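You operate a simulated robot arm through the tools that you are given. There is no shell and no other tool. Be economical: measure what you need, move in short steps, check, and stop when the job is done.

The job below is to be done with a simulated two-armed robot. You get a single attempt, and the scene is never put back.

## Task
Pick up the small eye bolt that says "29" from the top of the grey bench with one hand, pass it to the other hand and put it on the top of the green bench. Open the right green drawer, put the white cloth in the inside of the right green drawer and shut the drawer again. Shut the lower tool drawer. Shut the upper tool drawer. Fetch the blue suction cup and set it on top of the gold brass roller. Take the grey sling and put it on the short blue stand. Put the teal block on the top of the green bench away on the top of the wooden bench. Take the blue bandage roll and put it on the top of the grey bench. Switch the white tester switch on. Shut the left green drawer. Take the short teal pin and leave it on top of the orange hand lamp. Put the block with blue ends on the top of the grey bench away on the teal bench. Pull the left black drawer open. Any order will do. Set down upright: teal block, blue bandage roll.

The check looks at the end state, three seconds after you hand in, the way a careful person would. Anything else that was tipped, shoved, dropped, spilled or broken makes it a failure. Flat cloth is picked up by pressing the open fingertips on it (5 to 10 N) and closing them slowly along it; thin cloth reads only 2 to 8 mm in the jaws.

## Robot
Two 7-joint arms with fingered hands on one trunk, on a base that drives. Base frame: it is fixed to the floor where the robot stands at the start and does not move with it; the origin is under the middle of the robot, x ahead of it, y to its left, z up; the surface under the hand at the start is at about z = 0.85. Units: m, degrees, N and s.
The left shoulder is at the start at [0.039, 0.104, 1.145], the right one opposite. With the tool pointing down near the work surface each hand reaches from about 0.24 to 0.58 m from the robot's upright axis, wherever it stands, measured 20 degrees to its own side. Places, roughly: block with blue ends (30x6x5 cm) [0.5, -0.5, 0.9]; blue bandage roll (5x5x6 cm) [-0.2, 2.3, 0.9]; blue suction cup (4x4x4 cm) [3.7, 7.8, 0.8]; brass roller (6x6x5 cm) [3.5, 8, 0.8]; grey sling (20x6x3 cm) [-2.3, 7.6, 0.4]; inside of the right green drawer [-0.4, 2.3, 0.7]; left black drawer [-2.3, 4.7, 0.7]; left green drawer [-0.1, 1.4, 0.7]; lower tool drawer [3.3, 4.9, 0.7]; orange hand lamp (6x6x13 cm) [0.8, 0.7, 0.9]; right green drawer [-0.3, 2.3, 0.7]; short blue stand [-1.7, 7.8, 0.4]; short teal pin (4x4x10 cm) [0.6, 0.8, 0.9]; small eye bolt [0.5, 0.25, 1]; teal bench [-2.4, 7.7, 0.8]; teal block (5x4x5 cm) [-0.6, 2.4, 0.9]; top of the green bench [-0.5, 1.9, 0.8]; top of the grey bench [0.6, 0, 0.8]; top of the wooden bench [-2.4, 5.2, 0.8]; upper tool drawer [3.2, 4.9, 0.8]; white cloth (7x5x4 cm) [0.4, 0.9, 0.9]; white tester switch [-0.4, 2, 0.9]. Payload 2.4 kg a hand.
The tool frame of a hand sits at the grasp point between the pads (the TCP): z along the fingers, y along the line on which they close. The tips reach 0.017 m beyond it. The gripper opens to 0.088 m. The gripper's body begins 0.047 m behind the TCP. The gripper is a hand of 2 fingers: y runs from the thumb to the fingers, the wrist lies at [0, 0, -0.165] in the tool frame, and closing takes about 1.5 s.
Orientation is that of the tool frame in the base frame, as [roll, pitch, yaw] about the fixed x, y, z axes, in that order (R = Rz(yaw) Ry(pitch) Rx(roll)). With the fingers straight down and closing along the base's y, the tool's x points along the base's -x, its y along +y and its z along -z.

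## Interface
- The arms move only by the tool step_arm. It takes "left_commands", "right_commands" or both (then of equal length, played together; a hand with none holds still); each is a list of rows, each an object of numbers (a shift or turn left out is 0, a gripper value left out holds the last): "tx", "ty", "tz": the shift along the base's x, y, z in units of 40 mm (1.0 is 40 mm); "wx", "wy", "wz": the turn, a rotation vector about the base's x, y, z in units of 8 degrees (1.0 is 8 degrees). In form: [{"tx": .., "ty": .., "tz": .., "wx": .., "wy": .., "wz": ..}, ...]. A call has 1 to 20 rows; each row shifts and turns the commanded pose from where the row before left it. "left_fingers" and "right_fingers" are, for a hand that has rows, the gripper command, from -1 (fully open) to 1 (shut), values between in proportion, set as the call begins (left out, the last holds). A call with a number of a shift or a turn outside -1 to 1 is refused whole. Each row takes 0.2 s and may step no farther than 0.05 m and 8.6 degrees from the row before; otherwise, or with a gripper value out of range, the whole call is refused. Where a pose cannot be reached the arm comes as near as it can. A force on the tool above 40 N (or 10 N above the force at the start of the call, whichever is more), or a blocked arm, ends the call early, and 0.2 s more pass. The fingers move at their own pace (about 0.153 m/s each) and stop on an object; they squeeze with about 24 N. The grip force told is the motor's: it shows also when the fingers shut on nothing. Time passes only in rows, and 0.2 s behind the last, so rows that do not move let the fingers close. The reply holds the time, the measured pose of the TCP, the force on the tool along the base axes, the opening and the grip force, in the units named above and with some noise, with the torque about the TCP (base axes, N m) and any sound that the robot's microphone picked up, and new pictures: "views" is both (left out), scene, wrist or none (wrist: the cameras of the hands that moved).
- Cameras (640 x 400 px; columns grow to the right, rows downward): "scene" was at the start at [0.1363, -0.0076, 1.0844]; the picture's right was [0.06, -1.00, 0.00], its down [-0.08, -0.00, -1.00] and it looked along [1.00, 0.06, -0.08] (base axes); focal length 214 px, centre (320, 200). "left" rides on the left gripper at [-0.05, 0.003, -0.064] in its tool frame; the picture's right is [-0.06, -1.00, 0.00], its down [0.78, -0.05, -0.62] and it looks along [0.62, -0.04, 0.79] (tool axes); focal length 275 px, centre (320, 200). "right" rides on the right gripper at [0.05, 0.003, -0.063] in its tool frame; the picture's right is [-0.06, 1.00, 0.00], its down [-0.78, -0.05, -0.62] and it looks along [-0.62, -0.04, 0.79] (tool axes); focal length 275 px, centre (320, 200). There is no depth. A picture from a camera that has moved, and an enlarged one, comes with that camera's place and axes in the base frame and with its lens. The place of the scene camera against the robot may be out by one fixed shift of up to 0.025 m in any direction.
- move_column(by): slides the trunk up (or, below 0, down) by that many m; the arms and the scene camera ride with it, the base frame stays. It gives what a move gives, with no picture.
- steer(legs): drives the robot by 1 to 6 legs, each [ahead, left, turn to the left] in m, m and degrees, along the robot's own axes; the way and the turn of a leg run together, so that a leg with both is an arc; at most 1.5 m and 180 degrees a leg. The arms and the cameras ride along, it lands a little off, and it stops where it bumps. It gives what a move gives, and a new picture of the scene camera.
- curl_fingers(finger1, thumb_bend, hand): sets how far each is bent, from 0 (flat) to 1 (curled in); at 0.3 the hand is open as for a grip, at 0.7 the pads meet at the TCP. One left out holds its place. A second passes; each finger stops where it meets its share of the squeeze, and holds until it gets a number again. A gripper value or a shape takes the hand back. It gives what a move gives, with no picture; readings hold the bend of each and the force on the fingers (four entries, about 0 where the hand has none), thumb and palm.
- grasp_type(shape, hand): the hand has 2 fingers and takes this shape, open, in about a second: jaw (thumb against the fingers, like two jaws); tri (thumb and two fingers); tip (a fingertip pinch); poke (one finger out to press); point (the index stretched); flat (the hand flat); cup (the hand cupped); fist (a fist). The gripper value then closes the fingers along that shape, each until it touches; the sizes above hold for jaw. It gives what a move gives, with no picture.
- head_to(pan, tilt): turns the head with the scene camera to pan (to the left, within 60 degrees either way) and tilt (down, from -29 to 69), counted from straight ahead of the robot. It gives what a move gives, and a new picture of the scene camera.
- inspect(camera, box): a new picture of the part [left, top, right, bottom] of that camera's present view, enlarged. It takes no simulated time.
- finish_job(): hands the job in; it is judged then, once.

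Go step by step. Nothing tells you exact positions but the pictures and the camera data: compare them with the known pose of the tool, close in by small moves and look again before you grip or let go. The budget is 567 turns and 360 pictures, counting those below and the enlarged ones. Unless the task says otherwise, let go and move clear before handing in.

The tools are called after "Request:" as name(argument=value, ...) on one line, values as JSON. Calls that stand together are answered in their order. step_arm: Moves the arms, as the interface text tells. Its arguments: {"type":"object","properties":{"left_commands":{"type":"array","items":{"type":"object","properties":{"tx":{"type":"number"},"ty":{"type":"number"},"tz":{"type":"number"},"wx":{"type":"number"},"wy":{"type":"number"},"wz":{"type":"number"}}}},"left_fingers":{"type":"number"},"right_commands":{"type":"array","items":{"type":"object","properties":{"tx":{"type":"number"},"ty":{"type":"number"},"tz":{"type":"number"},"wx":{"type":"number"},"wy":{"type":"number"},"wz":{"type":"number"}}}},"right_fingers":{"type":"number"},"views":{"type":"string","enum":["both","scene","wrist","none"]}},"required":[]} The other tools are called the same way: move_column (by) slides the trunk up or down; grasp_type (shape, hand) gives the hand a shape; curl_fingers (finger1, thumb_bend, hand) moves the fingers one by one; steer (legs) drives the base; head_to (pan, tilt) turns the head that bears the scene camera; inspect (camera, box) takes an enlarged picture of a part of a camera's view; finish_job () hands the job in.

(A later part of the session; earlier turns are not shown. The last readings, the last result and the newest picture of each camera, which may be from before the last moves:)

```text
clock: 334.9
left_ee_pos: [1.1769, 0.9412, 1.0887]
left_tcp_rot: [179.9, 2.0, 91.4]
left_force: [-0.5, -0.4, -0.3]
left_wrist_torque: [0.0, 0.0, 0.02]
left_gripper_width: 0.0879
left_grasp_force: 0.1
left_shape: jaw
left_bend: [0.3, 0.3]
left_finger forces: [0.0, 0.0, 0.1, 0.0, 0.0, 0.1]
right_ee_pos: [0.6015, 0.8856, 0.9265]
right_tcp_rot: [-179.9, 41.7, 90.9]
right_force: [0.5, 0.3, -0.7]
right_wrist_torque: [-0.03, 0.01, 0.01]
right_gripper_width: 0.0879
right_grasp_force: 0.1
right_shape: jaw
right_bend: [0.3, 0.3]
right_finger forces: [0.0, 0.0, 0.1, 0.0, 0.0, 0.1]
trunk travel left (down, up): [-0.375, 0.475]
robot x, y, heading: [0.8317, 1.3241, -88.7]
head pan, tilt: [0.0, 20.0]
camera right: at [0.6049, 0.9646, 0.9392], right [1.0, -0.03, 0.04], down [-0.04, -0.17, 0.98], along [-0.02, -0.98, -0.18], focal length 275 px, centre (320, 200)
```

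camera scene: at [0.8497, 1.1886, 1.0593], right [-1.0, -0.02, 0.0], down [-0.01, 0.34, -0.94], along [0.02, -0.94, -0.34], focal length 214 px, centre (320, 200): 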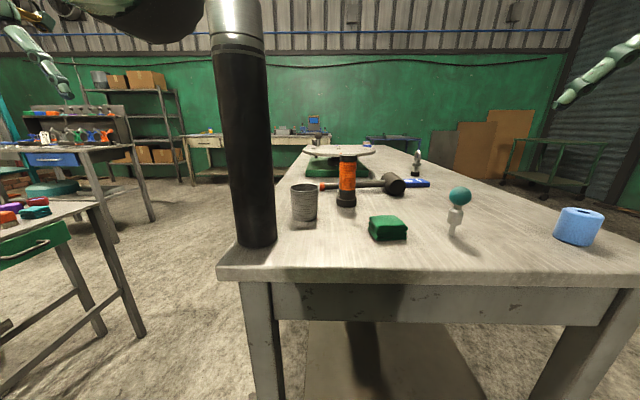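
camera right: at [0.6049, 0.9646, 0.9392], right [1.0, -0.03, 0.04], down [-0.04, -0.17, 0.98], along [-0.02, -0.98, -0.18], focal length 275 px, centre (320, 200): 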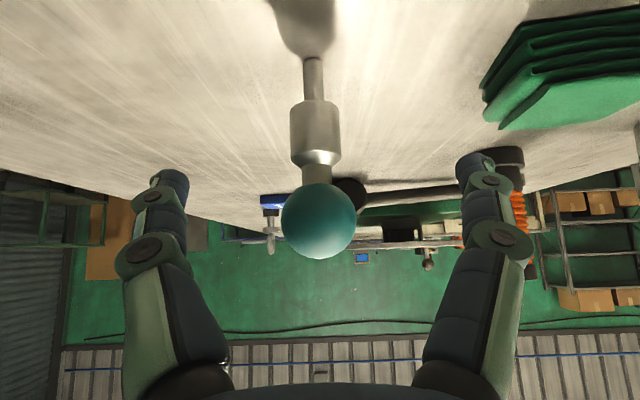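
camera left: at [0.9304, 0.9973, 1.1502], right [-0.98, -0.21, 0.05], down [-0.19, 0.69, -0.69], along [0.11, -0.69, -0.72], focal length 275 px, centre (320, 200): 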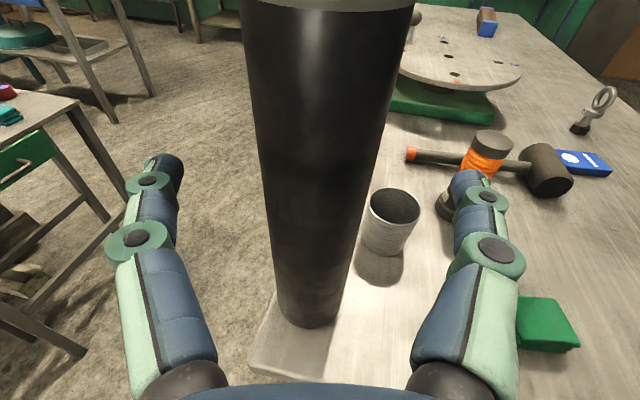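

It's centred. I'll make the final approach and close.

Request:
step_arm(right_commands=[{"tx": -0.04, "ty": -0.38, "tz": -0.38}, {"ty": -0.38, "tz": -0.37}], views="wrist")

Request:
step_arm(right_commands=[{}, {}, {}, {}, {}, {}, {}, {}], right_fingers=1, views="wrist")

```text
clock: 335.5
left_ee_pos: [1.1759, 0.9429, 1.0896]
left_tcp_rot: [-180.0, 1.9, 91.5]
left_force: [-0.1, -0.6, -0.3]
left_wrist_torque: [0.01, -0.02, -0.01]
left_gripper_width: 0.088
left_grasp_force: 0.1
left_shape: jaw
left_bend: [0.3, 0.3]
left_finger forces: [0.0, 0.1, 0.0, 0.0, 0.1, 0.1]
right_ee_pos: [0.5992, 0.8528, 0.8959]
right_tcp_rot: [-179.8, 41.7, 91.0]
right_force: [0.2, 0.4, 0.4]
right_wrist_torque: [-0.01, 0.02, 0.0]
right_gripper_width: 0.0884
right_grasp_force: 0.1
right_shape: jaw
right_bend: [0.3, 0.3]
right_finger forces: [0.1, 0.0, 0.1, 0.0, 0.0, 0.1]
trunk travel left (down, up): [-0.375, 0.475]
robot x, y, heading: [0.8337, 1.3259, -88.5]
head pan, tilt: [0.0, 20.0]
camera right: at [0.6031, 0.9326, 0.9087], right [1.0, -0.03, 0.04], down [-0.04, -0.17, 0.98], along [-0.02, -0.98, -0.18], focal length 275 px, centre (320, 200)
```

right: 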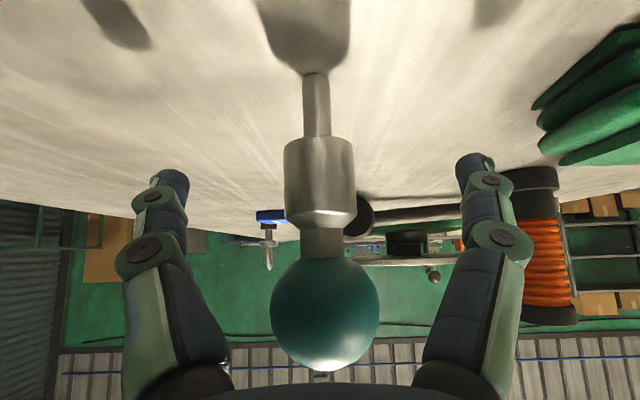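

```text
clock: 337.3
left_ee_pos: [1.1753, 0.9436, 1.0895]
left_tcp_rot: [179.9, 1.9, 91.4]
left_force: [-0.2, 0.0, -0.9]
left_wrist_torque: [0.0, 0.03, -0.02]
left_gripper_width: 0.0879
left_grasp_force: 0.1
left_shape: jaw
left_bend: [0.3, 0.3]
left_finger forces: [0.0, 0.1, 0.0, 0.0, 0.0, 0.1]
right_ee_pos: [0.5991, 0.8533, 0.8966]
right_tcp_rot: [-179.9, 41.6, 91.0]
right_force: [-0.5, -0.5, -0.4]
right_wrist_torque: [0.03, -0.01, 0.01]
right_gripper_width: 0.0155
right_grasp_force: 23.7
right_shape: jaw
right_bend: [0.72, 0.7]
right_finger forces: [20.5, 0.0, 0.1, 0.0, 21.4, 0.0]
trunk travel left (down, up): [-0.375, 0.475]
robot x, y, heading: [0.832, 1.3272, -88.8]
head pan, tilt: [0.0, 20.0]
camera right: at [0.6031, 0.933, 0.9088], right [1.0, -0.03, 0.04], down [-0.04, -0.17, 0.98], along [-0.02, -0.98, -0.18], focal length 275 px, centre (320, 200)
```

right: 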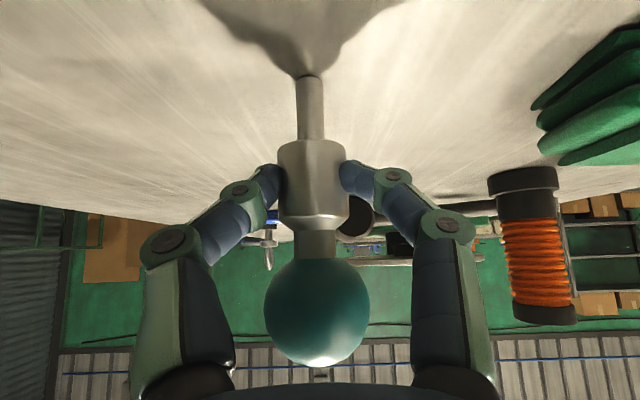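

The pin is held by its collar. The lamp stands at [0.810, 0.647] with its top at z ≈ 0.976. I'll lift the pin and bring the robot closer.

Request:
step_arm(right_commands=[{"tz": 0.4}, {"tz": 0.8}, {"tz": 0.9}, {"tz": 0.9}, {"tz": 0.9}, {"tz": 0.5}], views="wrist")

Request:
steer(legs=[[0, 0.07, 0], [0.1, 0, 0]])

```text
clock: 338.7
left_ee_pos: [1.1754, 0.9434, 1.0897]
left_tcp_rot: [179.9, 1.8, 91.5]
left_force: [0.0, -0.3, -0.9]
left_wrist_torque: [0.03, -0.02, 0.01]
left_gripper_width: 0.0878
left_grasp_force: 0.1
left_shape: jaw
left_bend: [0.3, 0.3]
left_finger forces: [0.0, 0.0, 0.1, 0.0, 0.0, 0.0]
right_ee_pos: [0.5991, 0.8542, 1.0725]
right_tcp_rot: [-179.8, 41.6, 91.0]
right_force: [0.0, -0.5, -0.4]
right_wrist_torque: [0.0, 0.02, -0.01]
right_gripper_width: 0.0153
right_grasp_force: 24.1
right_shape: jaw
right_bend: [0.72, 0.7]
right_finger forces: [20.2, 0.0, 0.0, 0.0, 21.1, 0.0]
trunk travel left (down, up): [-0.375, 0.475]
robot x, y, heading: [0.8354, 1.3262, -88.5]
head pan, tilt: [0.0, 20.0]
camera right: at [0.6033, 0.9337, 1.0847], right [1.0, -0.03, 0.04], down [-0.04, -0.17, 0.98], along [-0.02, -0.98, -0.18], focal length 275 px, centre (320, 200)
```

right: 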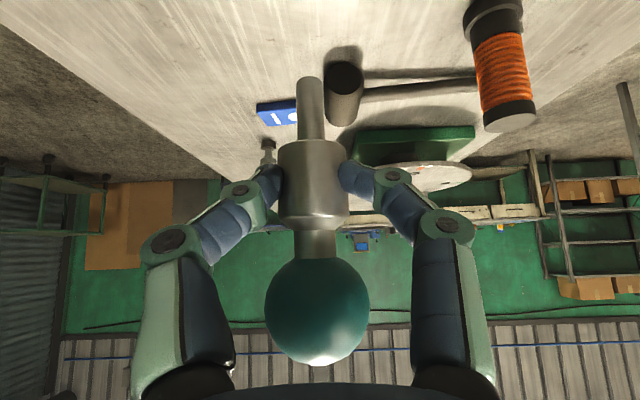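

```text
clock: 340.5
left_ee_pos: [1.2488, 0.8416, 1.09]
left_tcp_rot: [180.0, 1.9, 91.6]
left_force: [-0.1, 0.5, -0.1]
left_wrist_torque: [-0.02, 0.02, 0.0]
left_gripper_width: 0.0879
left_grasp_force: 0.0
left_shape: jaw
left_bend: [0.3, 0.3]
left_finger forces: [0.1, 0.1, 0.0, 0.0, 0.0, 0.0]
right_ee_pos: [0.6722, 0.7534, 1.0714]
right_tcp_rot: [-179.8, 41.6, 91.1]
right_force: [0.3, -0.2, -0.5]
right_wrist_torque: [0.02, 0.02, 0.0]
right_gripper_width: 0.0153
right_grasp_force: 24.2
right_shape: jaw
right_bend: [0.72, 0.7]
right_finger forces: [20.4, 0.1, 0.1, 0.0, 21.2, 0.0]
trunk travel left (down, up): [-0.375, 0.475]
robot x, y, heading: [0.9055, 1.226, -88.6]
head pan, tilt: [0.0, 20.0]
camera scene: at [0.9223, 1.0869, 1.0591], right [-1.0, -0.02, 0.0], down [-0.01, 0.34, -0.94], along [0.02, -0.94, -0.34], focal length 214 px, centre (320, 200)
```

scene: 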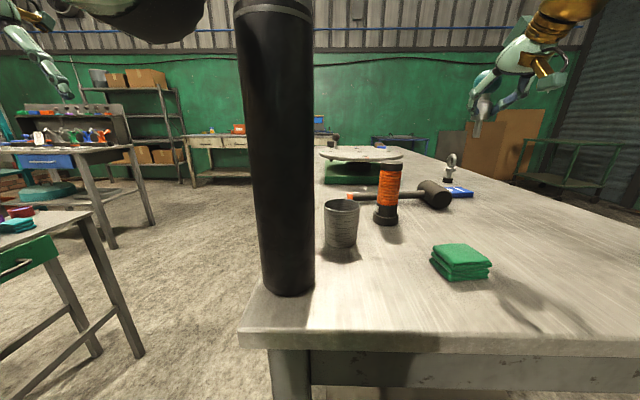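

I'll refine the lamp's position while approaching: move the pin to above the lamp and look.

Request:
step_arm(right_commands=[{"tx": 0.72, "ty": -0.3}, {"tx": 0.72, "ty": -0.3}, {"tx": 0.72, "ty": -0.3}, {"tx": 0.72, "ty": -0.3}], views="both")

```text
clock: 341.5
left_ee_pos: [1.2489, 0.8418, 1.0894]
left_tcp_rot: [180.0, 1.8, 91.6]
left_force: [0.0, -0.1, 0.8]
left_wrist_torque: [0.03, -0.01, 0.02]
left_gripper_width: 0.088
left_grasp_force: 0.1
left_shape: jaw
left_bend: [0.3, 0.3]
left_finger forces: [0.0, 0.0, 0.1, 0.0, 0.0, 0.0]
right_ee_pos: [0.787, 0.7039, 1.0713]
right_tcp_rot: [-180.0, 41.7, 91.1]
right_force: [0.1, -0.6, -0.4]
right_wrist_torque: [-0.01, 0.02, -0.01]
right_gripper_width: 0.0147
right_grasp_force: 24.3
right_shape: jaw
right_bend: [0.72, 0.7]
right_finger forces: [20.2, 0.0, 0.1, 0.1, 18.0, 0.0]
trunk travel left (down, up): [-0.375, 0.475]
robot x, y, heading: [0.9042, 1.2254, -88.7]
head pan, tilt: [0.0, 20.0]
camera scene: at [0.9224, 1.0872, 1.0592], right [-1.0, -0.02, 0.0], down [-0.01, 0.34, -0.94], along [0.02, -0.94, -0.34], focal length 214 px, centre (320, 200)
camera right: at [0.7911, 0.7839, 1.0836], right [1.0, -0.03, 0.04], down [-0.04, -0.17, 0.98], along [-0.02, -0.98, -0.18], focal length 275 px, centre (320, 200)
```

scene: 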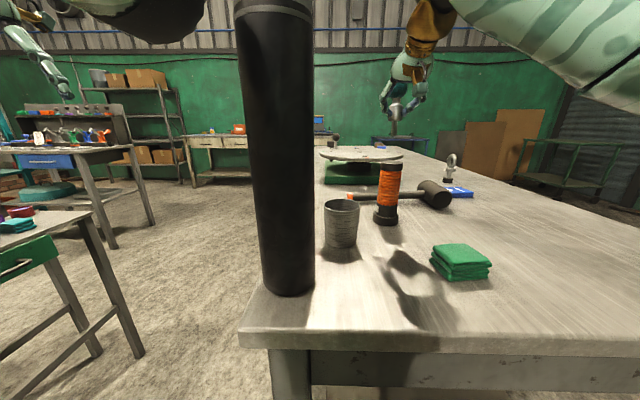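
right: 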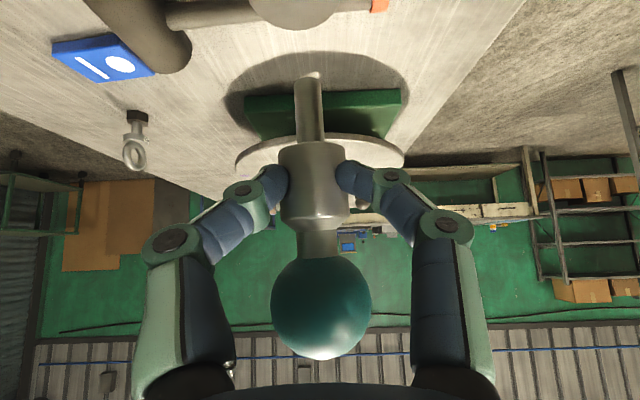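

Lamp top centre ≈ [0.779, 0.674]; pin axis now [0.7875, 0.6976]. I'll correct and look again.

Request:
step_arm(right_commands=[{"tx": -0.1, "ty": -0.3}, {"tx": -0.11, "ty": -0.29}], views="both")

Request:
inspect(camera="scene", box=[330, 60, 470, 240])

```text
clock: 342.1
left_ee_pos: [1.2493, 0.8429, 1.0899]
left_tcp_rot: [-179.9, 2.0, 91.5]
left_force: [-1.1, 0.4, 0.3]
left_wrist_torque: [0.0, -0.04, 0.0]
left_gripper_width: 0.0878
left_grasp_force: 0.0
left_shape: jaw
left_bend: [0.3, 0.3]
left_finger forces: [0.1, 0.1, 0.0, 0.1, 0.1, 0.1]
right_ee_pos: [0.7805, 0.6813, 1.0734]
right_tcp_rot: [-179.8, 41.8, 91.1]
right_force: [-0.1, -0.2, -1.1]
right_wrist_torque: [0.07, 0.01, -0.03]
right_gripper_width: 0.0149
right_grasp_force: 24.4
right_shape: jaw
right_bend: [0.72, 0.7]
right_finger forces: [20.0, 0.1, 0.0, 0.1, 18.0, 0.0]
trunk travel left (down, up): [-0.375, 0.475]
robot x, y, heading: [0.9077, 1.2253, -88.7]
head pan, tilt: [0.0, 20.0]
camera scene: at [0.9223, 1.0872, 1.0592], right [-1.0, -0.02, 0.0], down [-0.01, 0.34, -0.94], along [0.02, -0.94, -0.34], focal length 214 px, centre (320, 200)
camera right: at [0.7838, 0.7601, 1.0843], right [1.0, -0.03, 0.04], down [-0.04, -0.17, 0.98], along [-0.02, -0.98, -0.18], focal length 275 px, centre (320, 200)
```

scene: 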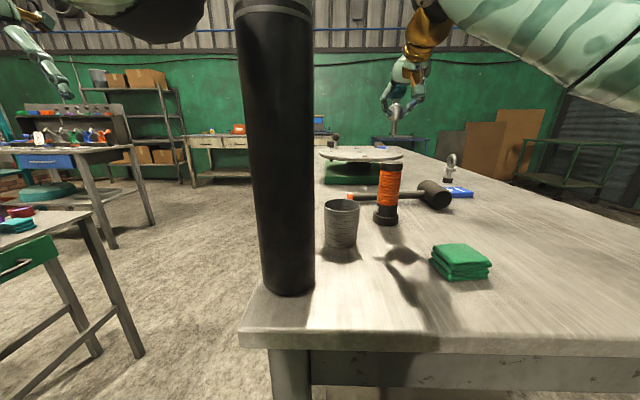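
right: 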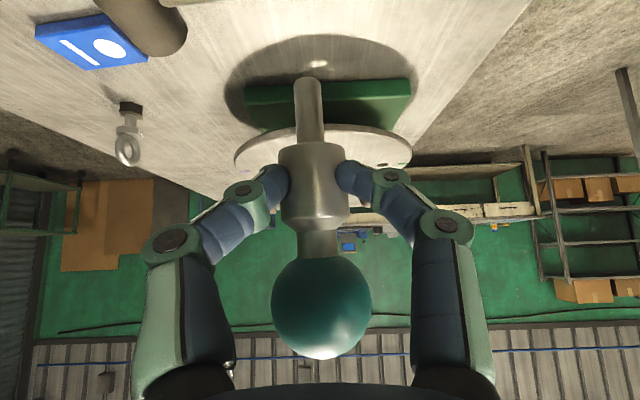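

```text
2.22 times, centred on (400, 150) of scene
camera zoom: at [0.9223, 1.0872, 1.0592], right [-1.0, -0.02, 0.0], down [-0.01, 0.34, -0.94], along [0.02, -0.94, -0.34], focal length 477 px, centre (142, 311)
```

zoom: 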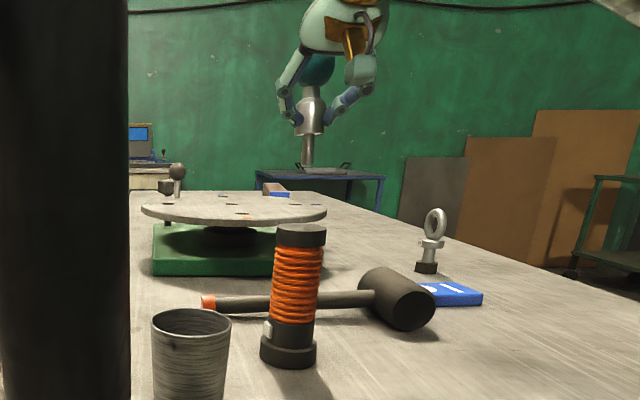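

The pin is lined up over the lamp. I'll lower it gently onto the top.

Request:
step_arm(right_commands=[{"tz": -0.5}, {"tz": -0.5}, {"tz": -0.2}, {"tz": -0.05}], views="wrist")

Request:
inspect(camera="scene", box=[350, 110, 430, 240])

```text
clock: 343.1
left_ee_pos: [1.2496, 0.8415, 1.0898]
left_tcp_rot: [-179.8, 1.9, 91.7]
left_force: [-0.1, -0.5, 0.0]
left_wrist_torque: [0.01, -0.02, 0.02]
left_gripper_width: 0.088
left_grasp_force: 0.0
left_shape: jaw
left_bend: [0.3, 0.3]
left_finger forces: [0.0, 0.0, 0.0, 0.0, 0.0, 0.0]
right_ee_pos: [0.7807, 0.6798, 1.0229]
right_tcp_rot: [-179.9, 41.9, 91.0]
right_force: [1.7, 0.6, 1.7]
right_wrist_torque: [0.02, -0.02, 0.0]
right_gripper_width: 0.0146
right_grasp_force: 24.0
right_shape: jaw
right_bend: [0.72, 0.7]
right_finger forces: [20.4, 0.0, 0.0, 0.1, 18.6, 0.0]
trunk travel left (down, up): [-0.375, 0.475]
robot x, y, heading: [0.9063, 1.2242, -88.4]
head pan, tilt: [0.0, 20.0]
camera right: at [0.7832, 0.7606, 1.0348], right [1.0, -0.03, 0.04], down [-0.04, -0.17, 0.98], along [-0.02, -0.98, -0.17], focal length 275 px, centre (320, 200)
```

right: 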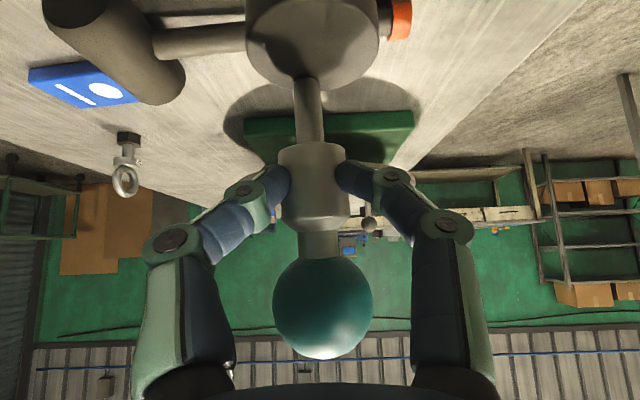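

```text
3.08 times, centred on (390, 175) of scene
camera zoom: at [0.9223, 1.0875, 1.0593], right [-1.0, -0.02, 0.0], down [-0.01, 0.34, -0.94], along [0.02, -0.94, -0.34], focal length 660 px, centre (105, 277)
```

zoom: 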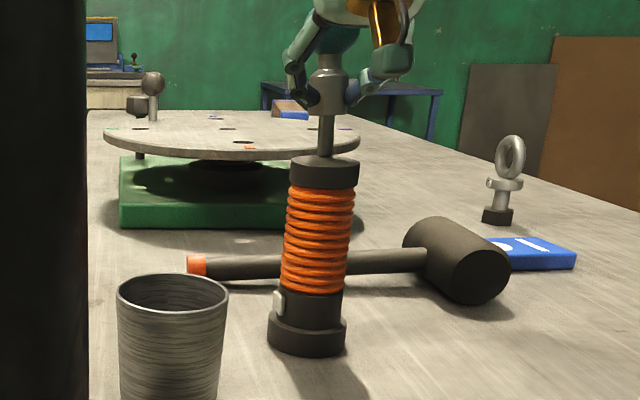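

The tip is about 8 mm above the disc and well centred. I'll lower slowly to contact.

Request:
step_arm(right_commands=[{"tz": -0.1}, {"tz": -0.07}, {"tz": -0.05}], views="none")

```text
clock: 343.9
left_ee_pos: [1.2496, 0.8413, 1.0895]
left_tcp_rot: [180.0, 1.8, 91.6]
left_force: [0.5, 0.5, -0.6]
left_wrist_torque: [0.01, 0.0, -0.01]
left_gripper_width: 0.0881
left_grasp_force: 0.1
left_shape: jaw
left_bend: [0.3, 0.3]
left_finger forces: [0.0, 0.0, 0.0, 0.0, 0.0, 0.0]
right_ee_pos: [0.778, 0.6811, 1.0097]
right_tcp_rot: [-179.8, 41.2, 91.1]
right_force: [0.5, 0.6, -0.5]
right_wrist_torque: [-0.03, 0.01, -0.01]
right_gripper_width: 0.0098
right_grasp_force: 23.8
right_shape: jaw
right_bend: [0.76, 0.75]
right_finger forces: [0.0, 0.0, 0.0, 0.1, 0.0, 0.0]
trunk travel left (down, up): [-0.375, 0.475]
robot x, y, heading: [0.9051, 1.2236, -88.5]
head pan, tilt: [0.0, 20.0]
```

The grip has changed; I'll look at once.

Request:
step_arm(right_commands=[{}], views="both")

Request:
inspect(camera="scene", box=[350, 100, 430, 230])

```text
clock: 344.3
left_ee_pos: [1.2509, 0.8416, 1.0894]
left_tcp_rot: [179.9, 1.9, 91.7]
left_force: [0.2, -0.1, 0.3]
left_wrist_torque: [0.0, 0.02, 0.03]
left_gripper_width: 0.0877
left_grasp_force: 0.1
left_shape: jaw
left_bend: [0.3, 0.3]
left_finger forces: [0.0, 0.1, 0.0, 0.0, 0.0, 0.0]
right_ee_pos: [0.7791, 0.6827, 1.0114]
right_tcp_rot: [-179.8, 41.5, 91.1]
right_force: [0.6, -0.1, -0.2]
right_wrist_torque: [0.01, 0.01, -0.01]
right_gripper_width: 0.0095
right_grasp_force: 24.1
right_shape: jaw
right_bend: [0.76, 0.75]
right_finger forces: [0.0, 0.0, 0.0, 0.0, 0.0, 0.1]
trunk travel left (down, up): [-0.375, 0.475]
robot x, y, heading: [0.9072, 1.2254, -88.8]
head pan, tilt: [0.0, 20.0]
camera scene: at [0.9223, 1.0871, 1.0591], right [-1.0, -0.02, 0.0], down [-0.01, 0.34, -0.94], along [0.02, -0.94, -0.34], focal length 214 px, centre (320, 200)
camera right: at [0.7829, 0.7606, 1.0251], right [1.0, -0.03, 0.04], down [-0.04, -0.18, 0.98], along [-0.02, -0.98, -0.18], focal length 275 px, centre (320, 200)
```

scene: 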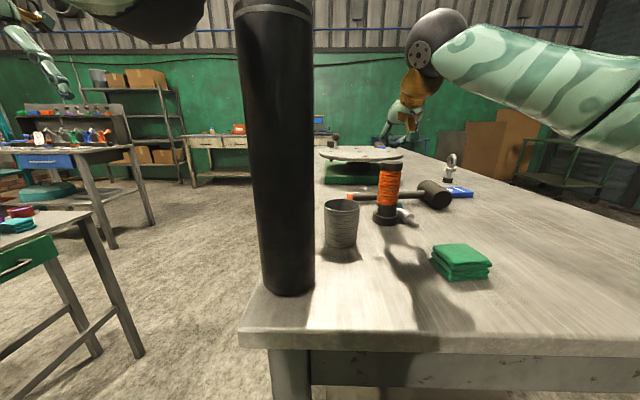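
right: 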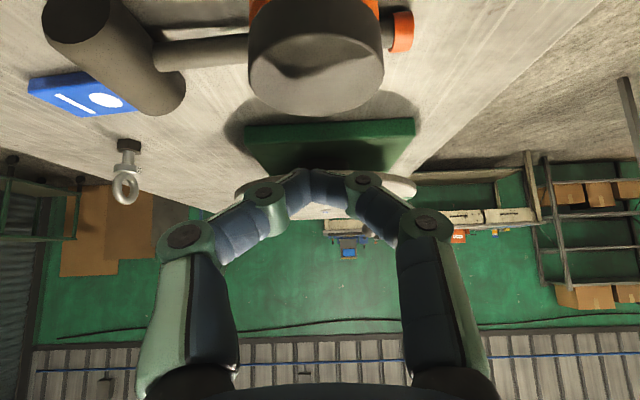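

```text
3.08 times, centred on (390, 165) of scene
camera zoom: at [0.9223, 1.0871, 1.0591], right [-1.0, -0.02, 0.0], down [-0.01, 0.34, -0.94], along [0.02, -0.94, -0.34], focal length 660 px, centre (105, 308)
```

zoom: 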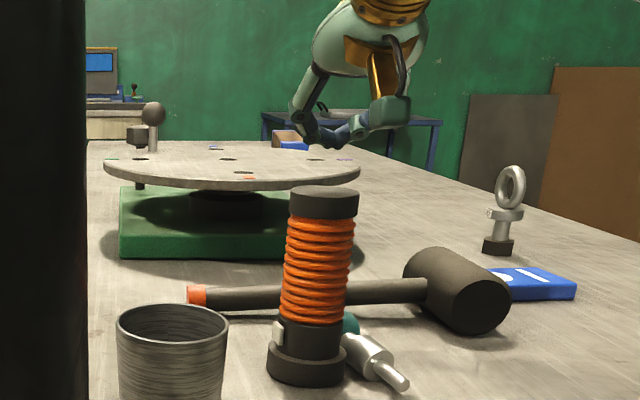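

The pin slipped from the pads on contact and now lies beside the lamp, which is still upright. I'll raise the hand, bring it near vertical and look down at the pin.

Request:
step_arm(right_commands=[{"tz": 0.9}, {"tz": 0.9, "ty": 0.3}, {"wx": 1, "ty": 0.3}, {"wx": 1, "ty": 0.3}, {"wx": 1, "ty": 0.3}, {"wx": 1, "tx": -0.3}, {"tx": -0.3}, {"tx": -0.2}], right_fingers=-1, views="wrist")

```text
clock: 346.1
left_ee_pos: [1.2494, 0.8415, 1.0905]
left_tcp_rot: [180.0, 1.9, 91.6]
left_force: [-0.2, -0.2, -1.0]
left_wrist_torque: [-0.01, 0.02, 0.0]
left_gripper_width: 0.088
left_grasp_force: 0.1
left_shape: jaw
left_bend: [0.3, 0.3]
left_finger forces: [0.1, 0.0, 0.1, 0.0, 0.0, 0.1]
right_ee_pos: [0.7465, 0.7308, 1.0855]
right_tcp_rot: [179.6, 9.7, 90.8]
right_force: [-0.3, 0.2, 0.0]
right_wrist_torque: [0.01, 0.02, 0.01]
right_gripper_width: 0.088
right_grasp_force: 0.1
right_shape: jaw
right_bend: [0.3, 0.3]
right_finger forces: [0.0, 0.0, 0.0, 0.0, 0.2, 0.0]
trunk travel left (down, up): [-0.375, 0.475]
robot x, y, heading: [0.9065, 1.2201, -88.6]
head pan, tilt: [0.0, 20.0]
camera right: at [0.75, 0.7902, 1.1384], right [1.0, -0.05, 0.02], down [-0.04, -0.67, 0.74], along [-0.02, -0.74, -0.67], focal length 275 px, centre (320, 200)
```

right: 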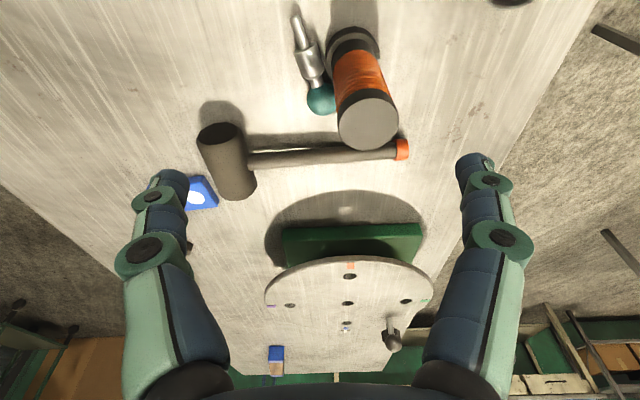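

The pin lies from its tip [0.730, 0.718] to its ball [0.749, 0.649], touching the lamp's side. I'll pinch the stem tip with narrowed fingers and drag the pin away from the lamp.

Request:
step_arm(right_commands=[{"wz": 1}, {"wz": 0.9}, {"tx": -0.38, "ty": -0.45, "tz": -0.8}, {"tz": -0.8}, {"tz": -0.8}, {"tz": -0.6}], right_fingers=0.1, views="wrist")

```text
clock: 347.5
left_ee_pos: [1.2486, 0.8429, 1.09]
left_tcp_rot: [-179.9, 1.8, 91.6]
left_force: [-0.1, -0.2, 0.5]
left_wrist_torque: [0.0, 0.0, 0.01]
left_gripper_width: 0.0877
left_grasp_force: 0.0
left_shape: jaw
left_bend: [0.3, 0.3]
left_finger forces: [0.0, 0.0, 0.0, 0.1, 0.0, 0.1]
right_ee_pos: [0.7325, 0.7129, 0.9646]
right_tcp_rot: [179.6, 9.7, 106.0]
right_force: [0.0, 0.4, 0.3]
right_wrist_torque: [-0.02, -0.01, 0.0]
right_gripper_width: 0.0398
right_grasp_force: 0.0
right_shape: jaw
right_bend: [0.73, 0.7]
right_finger forces: [0.0, 0.1, 0.0, 0.0, 0.1, 0.0]
trunk travel left (down, up): [-0.375, 0.475]
robot x, y, heading: [0.9064, 1.2231, -88.5]
head pan, tilt: [0.0, 20.0]
camera right: at [0.7201, 0.7701, 1.0178], right [0.98, 0.22, 0.02], down [0.13, -0.66, 0.74], along [0.17, -0.72, -0.67], focal length 275 px, centre (320, 200)
```

right: 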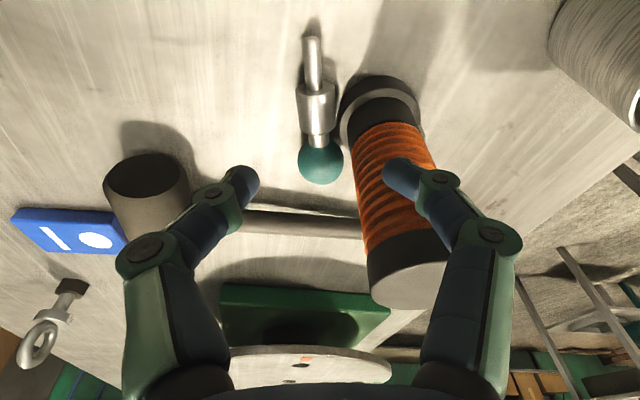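

The fingers' bulge would come too close to the lamp. Instead I'll turn the hand 90° (bulge along y), close the fingers, press lightly on the collar and roll the pin away from the lamp.

Request:
step_arm(right_commands=[{"tz": 0.8}, {"tz": 0.8}, {"tz": 0.5, "wx": 0.6}, {"wx": 0.6, "wz": 0.5}, {"wz": 1}, {"wz": 1}, {"wz": 1}, {"wz": 1}, {"wz": 1}, {"wz": 1}, {"wz": 1}, {"wz": 1}, {"wz": 0.9}], right_fingers=1, views="wrist")

```text
clock: 350.3
left_ee_pos: [1.2499, 0.8421, 1.0907]
left_tcp_rot: [-180.0, 1.8, 91.6]
left_force: [-0.4, 0.5, -0.3]
left_wrist_torque: [0.05, 0.0, 0.0]
left_gripper_width: 0.088
left_grasp_force: 0.0
left_shape: jaw
left_bend: [0.3, 0.3]
left_finger forces: [0.1, 0.0, 0.1, 0.1, 0.0, 0.1]
right_ee_pos: [0.7324, 0.7119, 1.0497]
right_tcp_rot: [176.6, 0.6, -178.8]
right_force: [0.2, 0.3, -0.3]
right_wrist_torque: [-0.01, 0.02, -0.02]
right_gripper_width: 0.0
right_grasp_force: 24.2
right_shape: jaw
right_bend: [0.55, 0.66]
right_finger forces: [0.1, 0.0, 0.0, 0.1, 0.0, 0.1]
trunk travel left (down, up): [-0.375, 0.475]
robot x, y, heading: [0.906, 1.2259, -88.6]
head pan, tilt: [0.0, 20.0]
camera right: at [0.6835, 0.7103, 1.1106], right [0.04, 1.0, 0.06], down [0.78, -0.07, 0.62], along [0.63, 0.02, -0.78], focal length 275 px, centre (320, 200)
```

right: 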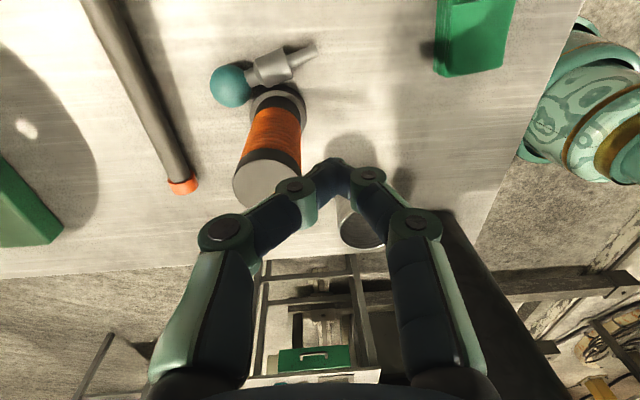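

I'll press lightly on the collar from above and drag it towards −x.

Request:
step_arm(right_commands=[{"tx": 0.05, "ty": -0.55, "tz": -0.8}, {"tz": -0.9}, {"tz": -0.9}, {"tz": -0.9}, {"tz": -0.3}, {"tz": -0.1}], views="wrist")

```text
clock: 351.7
left_ee_pos: [1.2488, 0.8428, 1.0901]
left_tcp_rot: [-179.9, 2.0, 91.5]
left_force: [1.6, -0.2, -0.5]
left_wrist_torque: [0.04, 0.03, -0.01]
left_gripper_width: 0.0877
left_grasp_force: 0.0
left_shape: jaw
left_bend: [0.3, 0.3]
left_finger forces: [0.0, 0.1, 0.0, 0.1, 0.1, 0.0]
right_ee_pos: [0.7332, 0.6895, 0.8921]
right_tcp_rot: [176.9, 0.5, -179.0]
right_force: [0.0, 0.2, 4.7]
right_wrist_torque: [0.02, -0.03, 0.01]
right_gripper_width: 0.0
right_grasp_force: 24.0
right_shape: jaw
right_bend: [0.55, 0.66]
right_finger forces: [0.0, 0.1, 0.0, 0.1, 0.1, 0.0]
trunk travel left (down, up): [-0.375, 0.475]
robot x, y, heading: [0.9033, 1.2251, -88.4]
head pan, tilt: [0.0, 20.0]
camera right: at [0.6845, 0.6884, 0.9542], right [0.04, 1.0, 0.06], down [0.78, -0.07, 0.62], along [0.62, 0.02, -0.78], focal length 275 px, centre (320, 200)
```

right: 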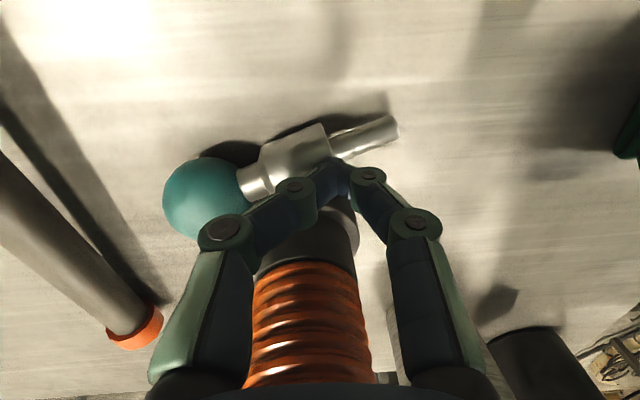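

There's light contact. I'll slide 5 cm towards −x.

Request:
step_arm(right_commands=[{"tx": -0.2, "tz": -0.05}, {"tx": -0.25}, {"tx": -0.25}, {"tx": -0.25}, {"tx": -0.25}, {"tx": -0.25}], views="wrist")

```text
clock: 353.1
left_ee_pos: [1.2494, 0.8427, 1.09]
left_tcp_rot: [-179.9, 1.8, 91.7]
left_force: [-0.6, -0.2, -0.2]
left_wrist_torque: [0.02, 0.01, 0.02]
left_gripper_width: 0.0878
left_grasp_force: 0.1
left_shape: jaw
left_bend: [0.3, 0.3]
left_finger forces: [0.1, 0.0, 0.0, 0.0, 0.0, 0.0]
right_ee_pos: [0.6758, 0.6906, 0.8903]
right_tcp_rot: [176.7, 0.6, -179.1]
right_force: [-0.2, -0.3, 0.3]
right_wrist_torque: [0.0, 0.0, -0.01]
right_gripper_width: 0.0001
right_grasp_force: 24.1
right_shape: jaw
right_bend: [0.56, 0.66]
right_finger forces: [0.0, 0.0, 0.1, 0.0, 0.0, 0.0]
trunk travel left (down, up): [-0.375, 0.475]
robot x, y, heading: [0.9069, 1.2235, -88.2]
head pan, tilt: [0.0, 20.0]
camera right: at [0.6274, 0.6885, 0.951], right [0.05, 1.0, 0.06], down [0.78, -0.07, 0.62], along [0.62, 0.02, -0.78], focal length 275 px, centre (320, 200)
```

right: 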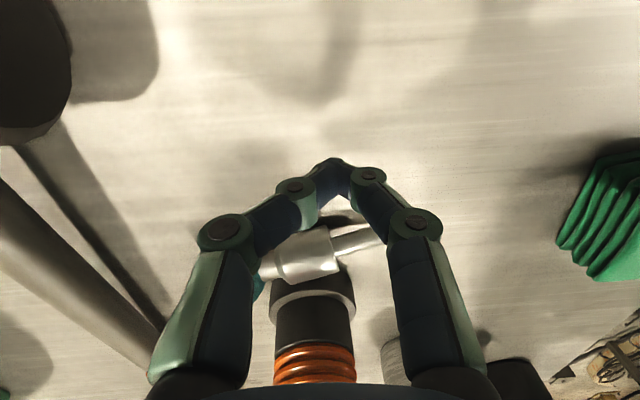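

The finger slid over it; the pin moved only 7 mm. I'll turn the hand to 124° and push the stem sideways from the lamp side, at its tip where there's room.

Request:
step_arm(right_commands=[{"tz": 0.9}, {"tz": 0.9, "wz": -1}, {"tx": 0.6, "ty": 0.4, "wz": -1}, {"tx": 0.6, "ty": 0.4, "wz": -1}, {"tx": 0.5, "ty": 0.2, "wz": -1}, {"wz": -1}, {"wz": -1}, {"wz": -1}], views="wrist")

```text
clock: 354.9
left_ee_pos: [1.2485, 0.8414, 1.0892]
left_tcp_rot: [179.9, 1.8, 91.7]
left_force: [-0.2, 0.0, -0.2]
left_wrist_torque: [0.01, 0.02, -0.02]
left_gripper_width: 0.0879
left_grasp_force: 0.0
left_shape: jaw
left_bend: [0.3, 0.3]
left_finger forces: [0.0, 0.0, 0.0, 0.1, 0.0, 0.0]
right_ee_pos: [0.7451, 0.7301, 0.9623]
right_tcp_rot: [176.6, 0.6, 124.8]
right_force: [0.9, 1.1, -0.1]
right_wrist_torque: [0.01, 0.01, 0.03]
right_gripper_width: 0.0001
right_grasp_force: 24.2
right_shape: jaw
right_bend: [0.56, 0.66]
right_finger forces: [0.1, 0.0, 0.0, 0.0, 0.0, 0.0]
trunk travel left (down, up): [-0.375, 0.475]
robot x, y, heading: [0.906, 1.2239, -88.5]
head pan, tilt: [0.0, 20.0]
camera right: at [0.7174, 0.7703, 1.0245], right [0.85, 0.52, 0.06], down [0.38, -0.69, 0.62], along [0.36, -0.51, -0.78], focal length 275 px, centre (320, 200)
```

right: 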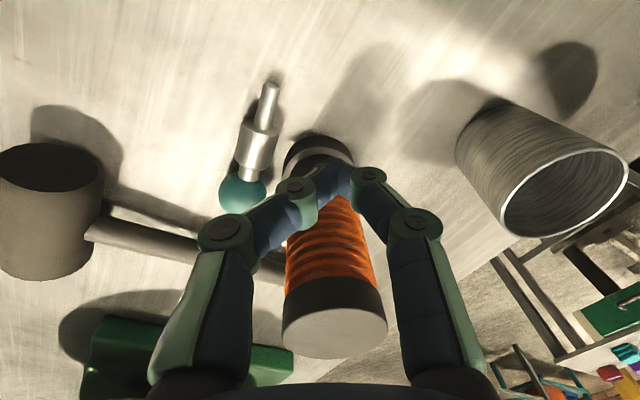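

There's now about 1 cm of gap. I'll lower beside the stem on the lamp side and push it −x.

Request:
step_arm(right_commands=[{"tx": 0.15, "ty": -0.1, "tz": -0.5}, {"tz": -0.8}, {"tz": -0.7}, {"tz": -0.2}], views="wrist")

```text
clock: 355.9
left_ee_pos: [1.2488, 0.842, 1.0896]
left_tcp_rot: [-179.9, 1.9, 91.7]
left_force: [0.4, 0.5, -0.4]
left_wrist_torque: [-0.01, 0.03, -0.02]
left_gripper_width: 0.0878
left_grasp_force: 0.1
left_shape: jaw
left_bend: [0.3, 0.3]
left_finger forces: [0.1, 0.0, 0.0, 0.0, 0.0, 0.0]
right_ee_pos: [0.7486, 0.7265, 0.8755]
right_tcp_rot: [176.9, 0.7, 124.9]
right_force: [-0.3, 0.0, -0.1]
right_wrist_torque: [-0.02, -0.04, -0.01]
right_gripper_width: 0.0
right_grasp_force: 24.4
right_shape: jaw
right_bend: [0.56, 0.66]
right_finger forces: [0.0, 0.0, 0.0, 0.0, 0.0, 0.0]
trunk travel left (down, up): [-0.375, 0.475]
robot x, y, heading: [0.9057, 1.2257, -88.9]
head pan, tilt: [0.0, 20.0]
camera right: at [0.7217, 0.7666, 0.936], right [0.85, 0.52, 0.06], down [0.38, -0.69, 0.62], along [0.36, -0.51, -0.78], focal length 275 px, centre (320, 200)
```

right: 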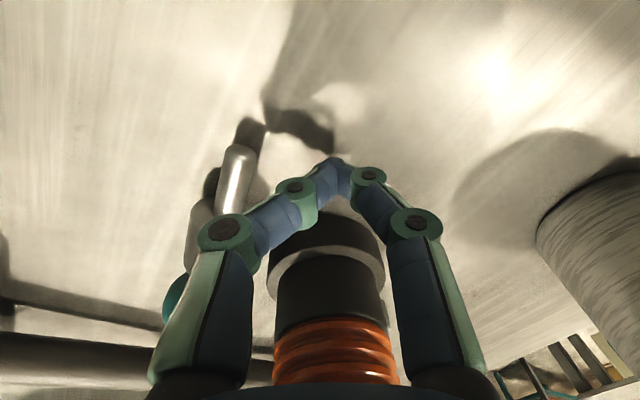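

Request:
step_arm(right_commands=[{"tx": -0.25}, {"tx": -0.25}, {"tx": -0.25}, {"tx": -0.25}, {"tx": -0.25}, {"tx": -0.25}], views="none")

Request:
step_arm(right_commands=[{"tx": 0.2, "tz": 0.4}, {"tz": 0.9}, {"tz": 0.9}, {"tz": 0.9}, {"tz": 0.6}], views="wrist")

```text
clock: 357.3
left_ee_pos: [1.2484, 0.8425, 1.0885]
left_tcp_rot: [-180.0, 1.9, 91.6]
left_force: [-0.1, 0.3, -0.4]
left_wrist_torque: [0.0, 0.02, -0.04]
left_gripper_width: 0.0877
left_grasp_force: 0.0
left_shape: jaw
left_bend: [0.3, 0.3]
left_finger forces: [0.0, 0.0, 0.0, 0.1, 0.1, 0.0]
right_ee_pos: [0.6889, 0.7256, 0.8758]
right_tcp_rot: [176.7, 0.5, 124.9]
right_force: [-0.4, -0.9, 0.4]
right_wrist_torque: [-0.02, 0.02, 0.01]
right_gripper_width: 0.0
right_grasp_force: 23.9
right_shape: jaw
right_bend: [0.56, 0.66]
right_finger forces: [0.1, 0.0, 0.0, 0.0, 0.0, 0.0]
trunk travel left (down, up): [-0.375, 0.475]
robot x, y, heading: [0.908, 1.2239, -88.7]
head pan, tilt: [0.0, 20.0]
```

```text
clock: 358.5
left_ee_pos: [1.2496, 0.8417, 1.0898]
left_tcp_rot: [-179.9, 1.9, 91.6]
left_force: [-0.8, -0.7, -0.6]
left_wrist_torque: [-0.02, 0.0, 0.02]
left_gripper_width: 0.0878
left_grasp_force: 0.0
left_shape: jaw
left_bend: [0.3, 0.3]
left_finger forces: [0.0, 0.0, 0.0, 0.1, 0.0, 0.0]
right_ee_pos: [0.6985, 0.7258, 1.0229]
right_tcp_rot: [176.8, 0.5, 125.0]
right_force: [0.2, -0.7, 1.0]
right_wrist_torque: [0.0, 0.01, 0.0]
right_gripper_width: 0.0
right_grasp_force: 23.5
right_shape: jaw
right_bend: [0.56, 0.66]
right_finger forces: [0.1, 0.0, 0.0, 0.0, 0.0, 0.0]
trunk travel left (down, up): [-0.375, 0.475]
robot x, y, heading: [0.907, 1.2243, -88.6]
head pan, tilt: [0.0, 20.0]
camera right: at [0.6703, 0.7675, 1.0849], right [0.85, 0.52, 0.06], down [0.38, -0.69, 0.62], along [0.36, -0.51, -0.78], focal length 275 px, centre (320, 200)
```

right: 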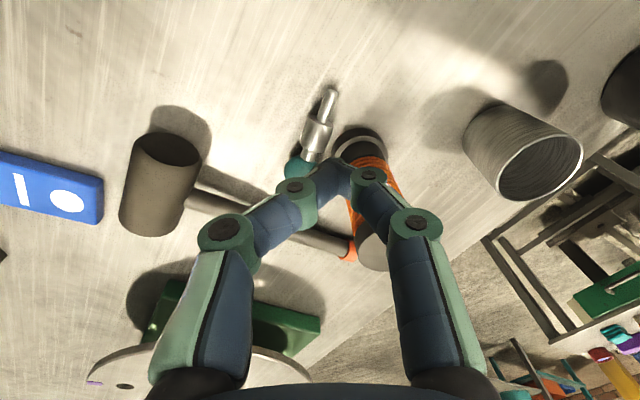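

The stem wasn't moved. The earlier press-and-roll worked by about 1 cm per pass, so I'll repeat two passes of that from above the collar.

Request:
step_arm(right_commands=[{"wz": 1}, {"wz": 1}, {"wz": 1}, {"wz": 1}, {"wz": 1}, {"wz": 1}, {"wz": 1}, {"tx": 0.5, "ty": -0.5}, {"tx": 0.5, "ty": -0.5, "tz": -0.6}, {"tz": -0.9}, {"tz": -0.9}, {"tz": -0.6}], views="none")

```text
clock: 361.1
left_ee_pos: [1.2497, 0.8419, 1.0889]
left_tcp_rot: [-180.0, 1.9, 91.8]
left_force: [0.0, 0.8, -0.4]
left_wrist_torque: [-0.02, -0.01, 0.02]
left_gripper_width: 0.0879
left_grasp_force: 0.2
left_shape: jaw
left_bend: [0.3, 0.3]
left_finger forces: [0.0, 0.0, 0.0, 0.0, 0.1, 0.1]
right_ee_pos: [0.7376, 0.6857, 0.9001]
right_tcp_rot: [176.8, 0.5, -179.0]
right_force: [-0.1, 0.1, -0.6]
right_wrist_torque: [0.01, -0.01, 0.02]
right_gripper_width: 0.0
right_grasp_force: 24.5
right_shape: jaw
right_bend: [0.56, 0.66]
right_finger forces: [0.1, 0.1, 0.1, 0.0, 0.1, 0.1]
trunk travel left (down, up): [-0.375, 0.475]
robot x, y, heading: [0.9052, 1.221, -88.6]
head pan, tilt: [0.0, 20.0]
```

Request:
step_arm(right_commands=[{"tz": -0.25}, {"tz": -0.1, "tx": -0.05}, {"tx": -0.2}, {"tx": -0.2}, {"tx": -0.2}, {"tx": -0.1, "tz": 0.3}, {"tx": 0.4, "tz": 0.3}, {"tx": 0.05, "tz": -0.4}, {"tz": -0.25}, {"tx": -0.2}, {"tx": -0.2}, {"tx": -0.2}, {"tx": -0.1, "tz": 0.4}, {"tz": 0.8}, {"tz": 0.8}, {"tz": 0.8}], views="wrist")

```text
clock: 364.5
left_ee_pos: [1.248, 0.8418, 1.0898]
left_tcp_rot: [-179.8, 1.9, 91.6]
left_force: [-0.6, -0.1, 0.3]
left_wrist_torque: [0.03, -0.04, 0.0]
left_gripper_width: 0.0878
left_grasp_force: 0.1
left_shape: jaw
left_bend: [0.3, 0.3]
left_finger forces: [0.0, 0.0, 0.0, 0.0, 0.0, 0.1]
right_ee_pos: [0.6985, 0.687, 1.0003]
right_tcp_rot: [176.8, 0.5, -179.1]
right_force: [0.6, -0.6, 0.9]
right_wrist_torque: [0.0, -0.02, -0.05]
right_gripper_width: 0.0
right_grasp_force: 23.9
right_shape: jaw
right_bend: [0.56, 0.67]
right_finger forces: [0.1, 0.0, 0.1, 0.0, 0.0, 0.0]
trunk travel left (down, up): [-0.375, 0.475]
robot x, y, heading: [0.9058, 1.2233, -88.5]
head pan, tilt: [0.0, 20.0]
camera right: at [0.6505, 0.6847, 1.0616], right [0.04, 1.0, 0.06], down [0.78, -0.07, 0.62], along [0.62, 0.02, -0.78], focal length 275 px, centre (320, 200)
```

right: 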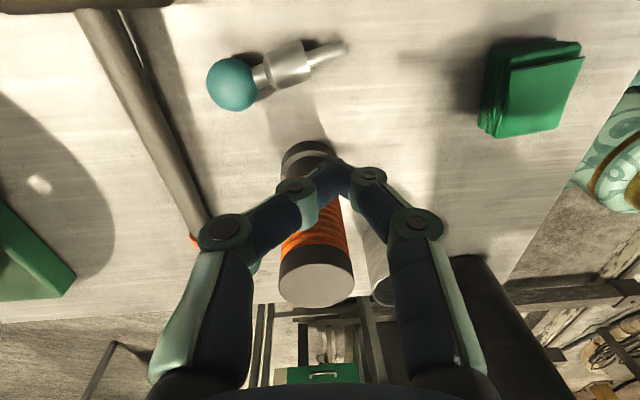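

The pin is now clear of the lamp: ball [0.70, 0.635], collar [0.692, 0.675], tip [0.684, 0.711]. I'll align the hand across it and lower over the collar.

Request:
step_arm(right_commands=[{"wz": -1}, {"wz": -1}, {"wz": -1}, {"wz": -1}, {"wz": -1}, {"wz": -1}, {"wz": -1}, {"wz": -1}, {"wz": -1}, {"wz": -0.75}, {"wx": -0.09, "wy": 0.39, "tx": -0.16, "ty": -0.3}, {"tz": -0.5}, {"tz": -0.5}], right_fingers=-0.3, views="wrist")

```text
clock: 367.3
left_ee_pos: [1.2497, 0.8416, 1.0905]
left_tcp_rot: [180.0, 1.9, 91.5]
left_force: [-0.2, -0.7, -0.3]
left_wrist_torque: [-0.03, 0.01, -0.01]
left_gripper_width: 0.0878
left_grasp_force: 0.0
left_shape: jaw
left_bend: [0.3, 0.3]
left_finger forces: [0.0, 0.0, 0.0, 0.0, 0.1, 0.1]
right_ee_pos: [0.6902, 0.673, 0.9593]
right_tcp_rot: [-180.0, 0.6, 103.0]
right_force: [-0.6, -1.0, -0.2]
right_wrist_torque: [0.01, 0.01, -0.05]
right_gripper_width: 0.0571
right_grasp_force: 0.1
right_shape: jaw
right_bend: [0.7, 0.68]
right_finger forces: [0.0, 0.1, 0.0, 0.1, 0.1, 0.0]
trunk travel left (down, up): [-0.375, 0.475]
robot x, y, heading: [0.9033, 1.222, -88.6]
head pan, tilt: [0.0, 20.0]
camera right: at [0.6841, 0.7237, 1.02], right [0.99, 0.16, 0.0], down [0.13, -0.77, 0.63], along [0.1, -0.62, -0.78], focal length 275 px, centre (320, 200)
```

right: 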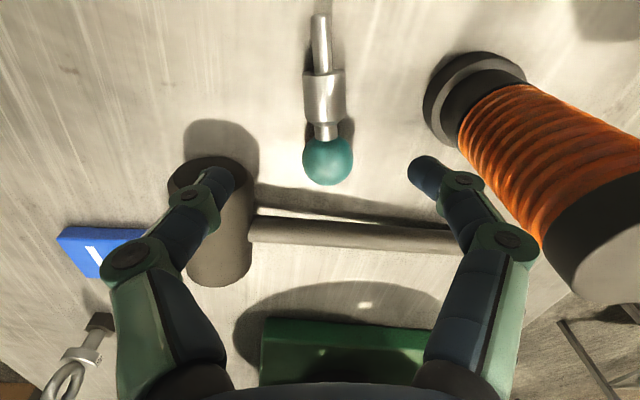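

It's aligned with the pin. I'll lower to the collar, keeping clear of the mallet head, and look once before closing.

Request:
step_arm(right_commands=[{"tx": 0.1, "tz": -0.6}, {"tz": -0.7}, {"tz": -0.5}, {"tz": -0.3}], views="wrist")

```text
clock: 368.3
left_ee_pos: [1.248, 0.8429, 1.0895]
left_tcp_rot: [-179.9, 1.9, 91.6]
left_force: [1.3, 0.6, 0.2]
left_wrist_torque: [-0.02, 0.0, 0.04]
left_gripper_width: 0.0879
left_grasp_force: 0.1
left_shape: jaw
left_bend: [0.3, 0.3]
left_finger forces: [0.0, 0.0, 0.0, 0.0, 0.1, 0.0]
right_ee_pos: [0.6958, 0.6728, 0.8738]
right_tcp_rot: [-180.0, 0.5, 103.0]
right_force: [0.7, -0.2, -0.7]
right_wrist_torque: [0.0, 0.0, -0.03]
right_gripper_width: 0.0568
right_grasp_force: 0.0
right_shape: jaw
right_bend: [0.7, 0.68]
right_finger forces: [0.1, 0.1, 0.0, 0.1, 0.0, 0.0]
trunk travel left (down, up): [-0.375, 0.475]
robot x, y, heading: [0.9078, 1.2257, -88.6]
head pan, tilt: [0.0, 20.0]
camera right: at [0.6886, 0.7228, 0.9359], right [0.99, 0.16, 0.0], down [0.13, -0.77, 0.63], along [0.1, -0.62, -0.78], focal length 275 px, centre (320, 200)
```

right: 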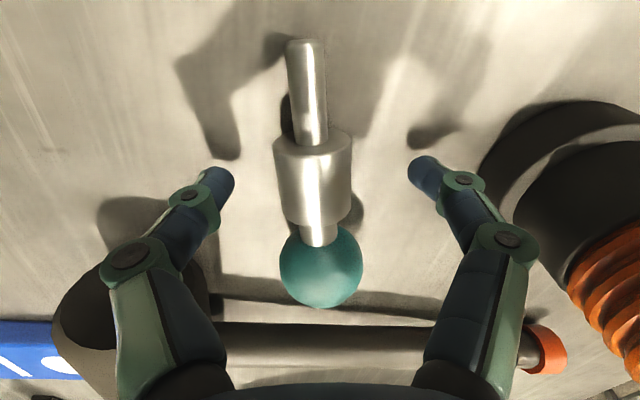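

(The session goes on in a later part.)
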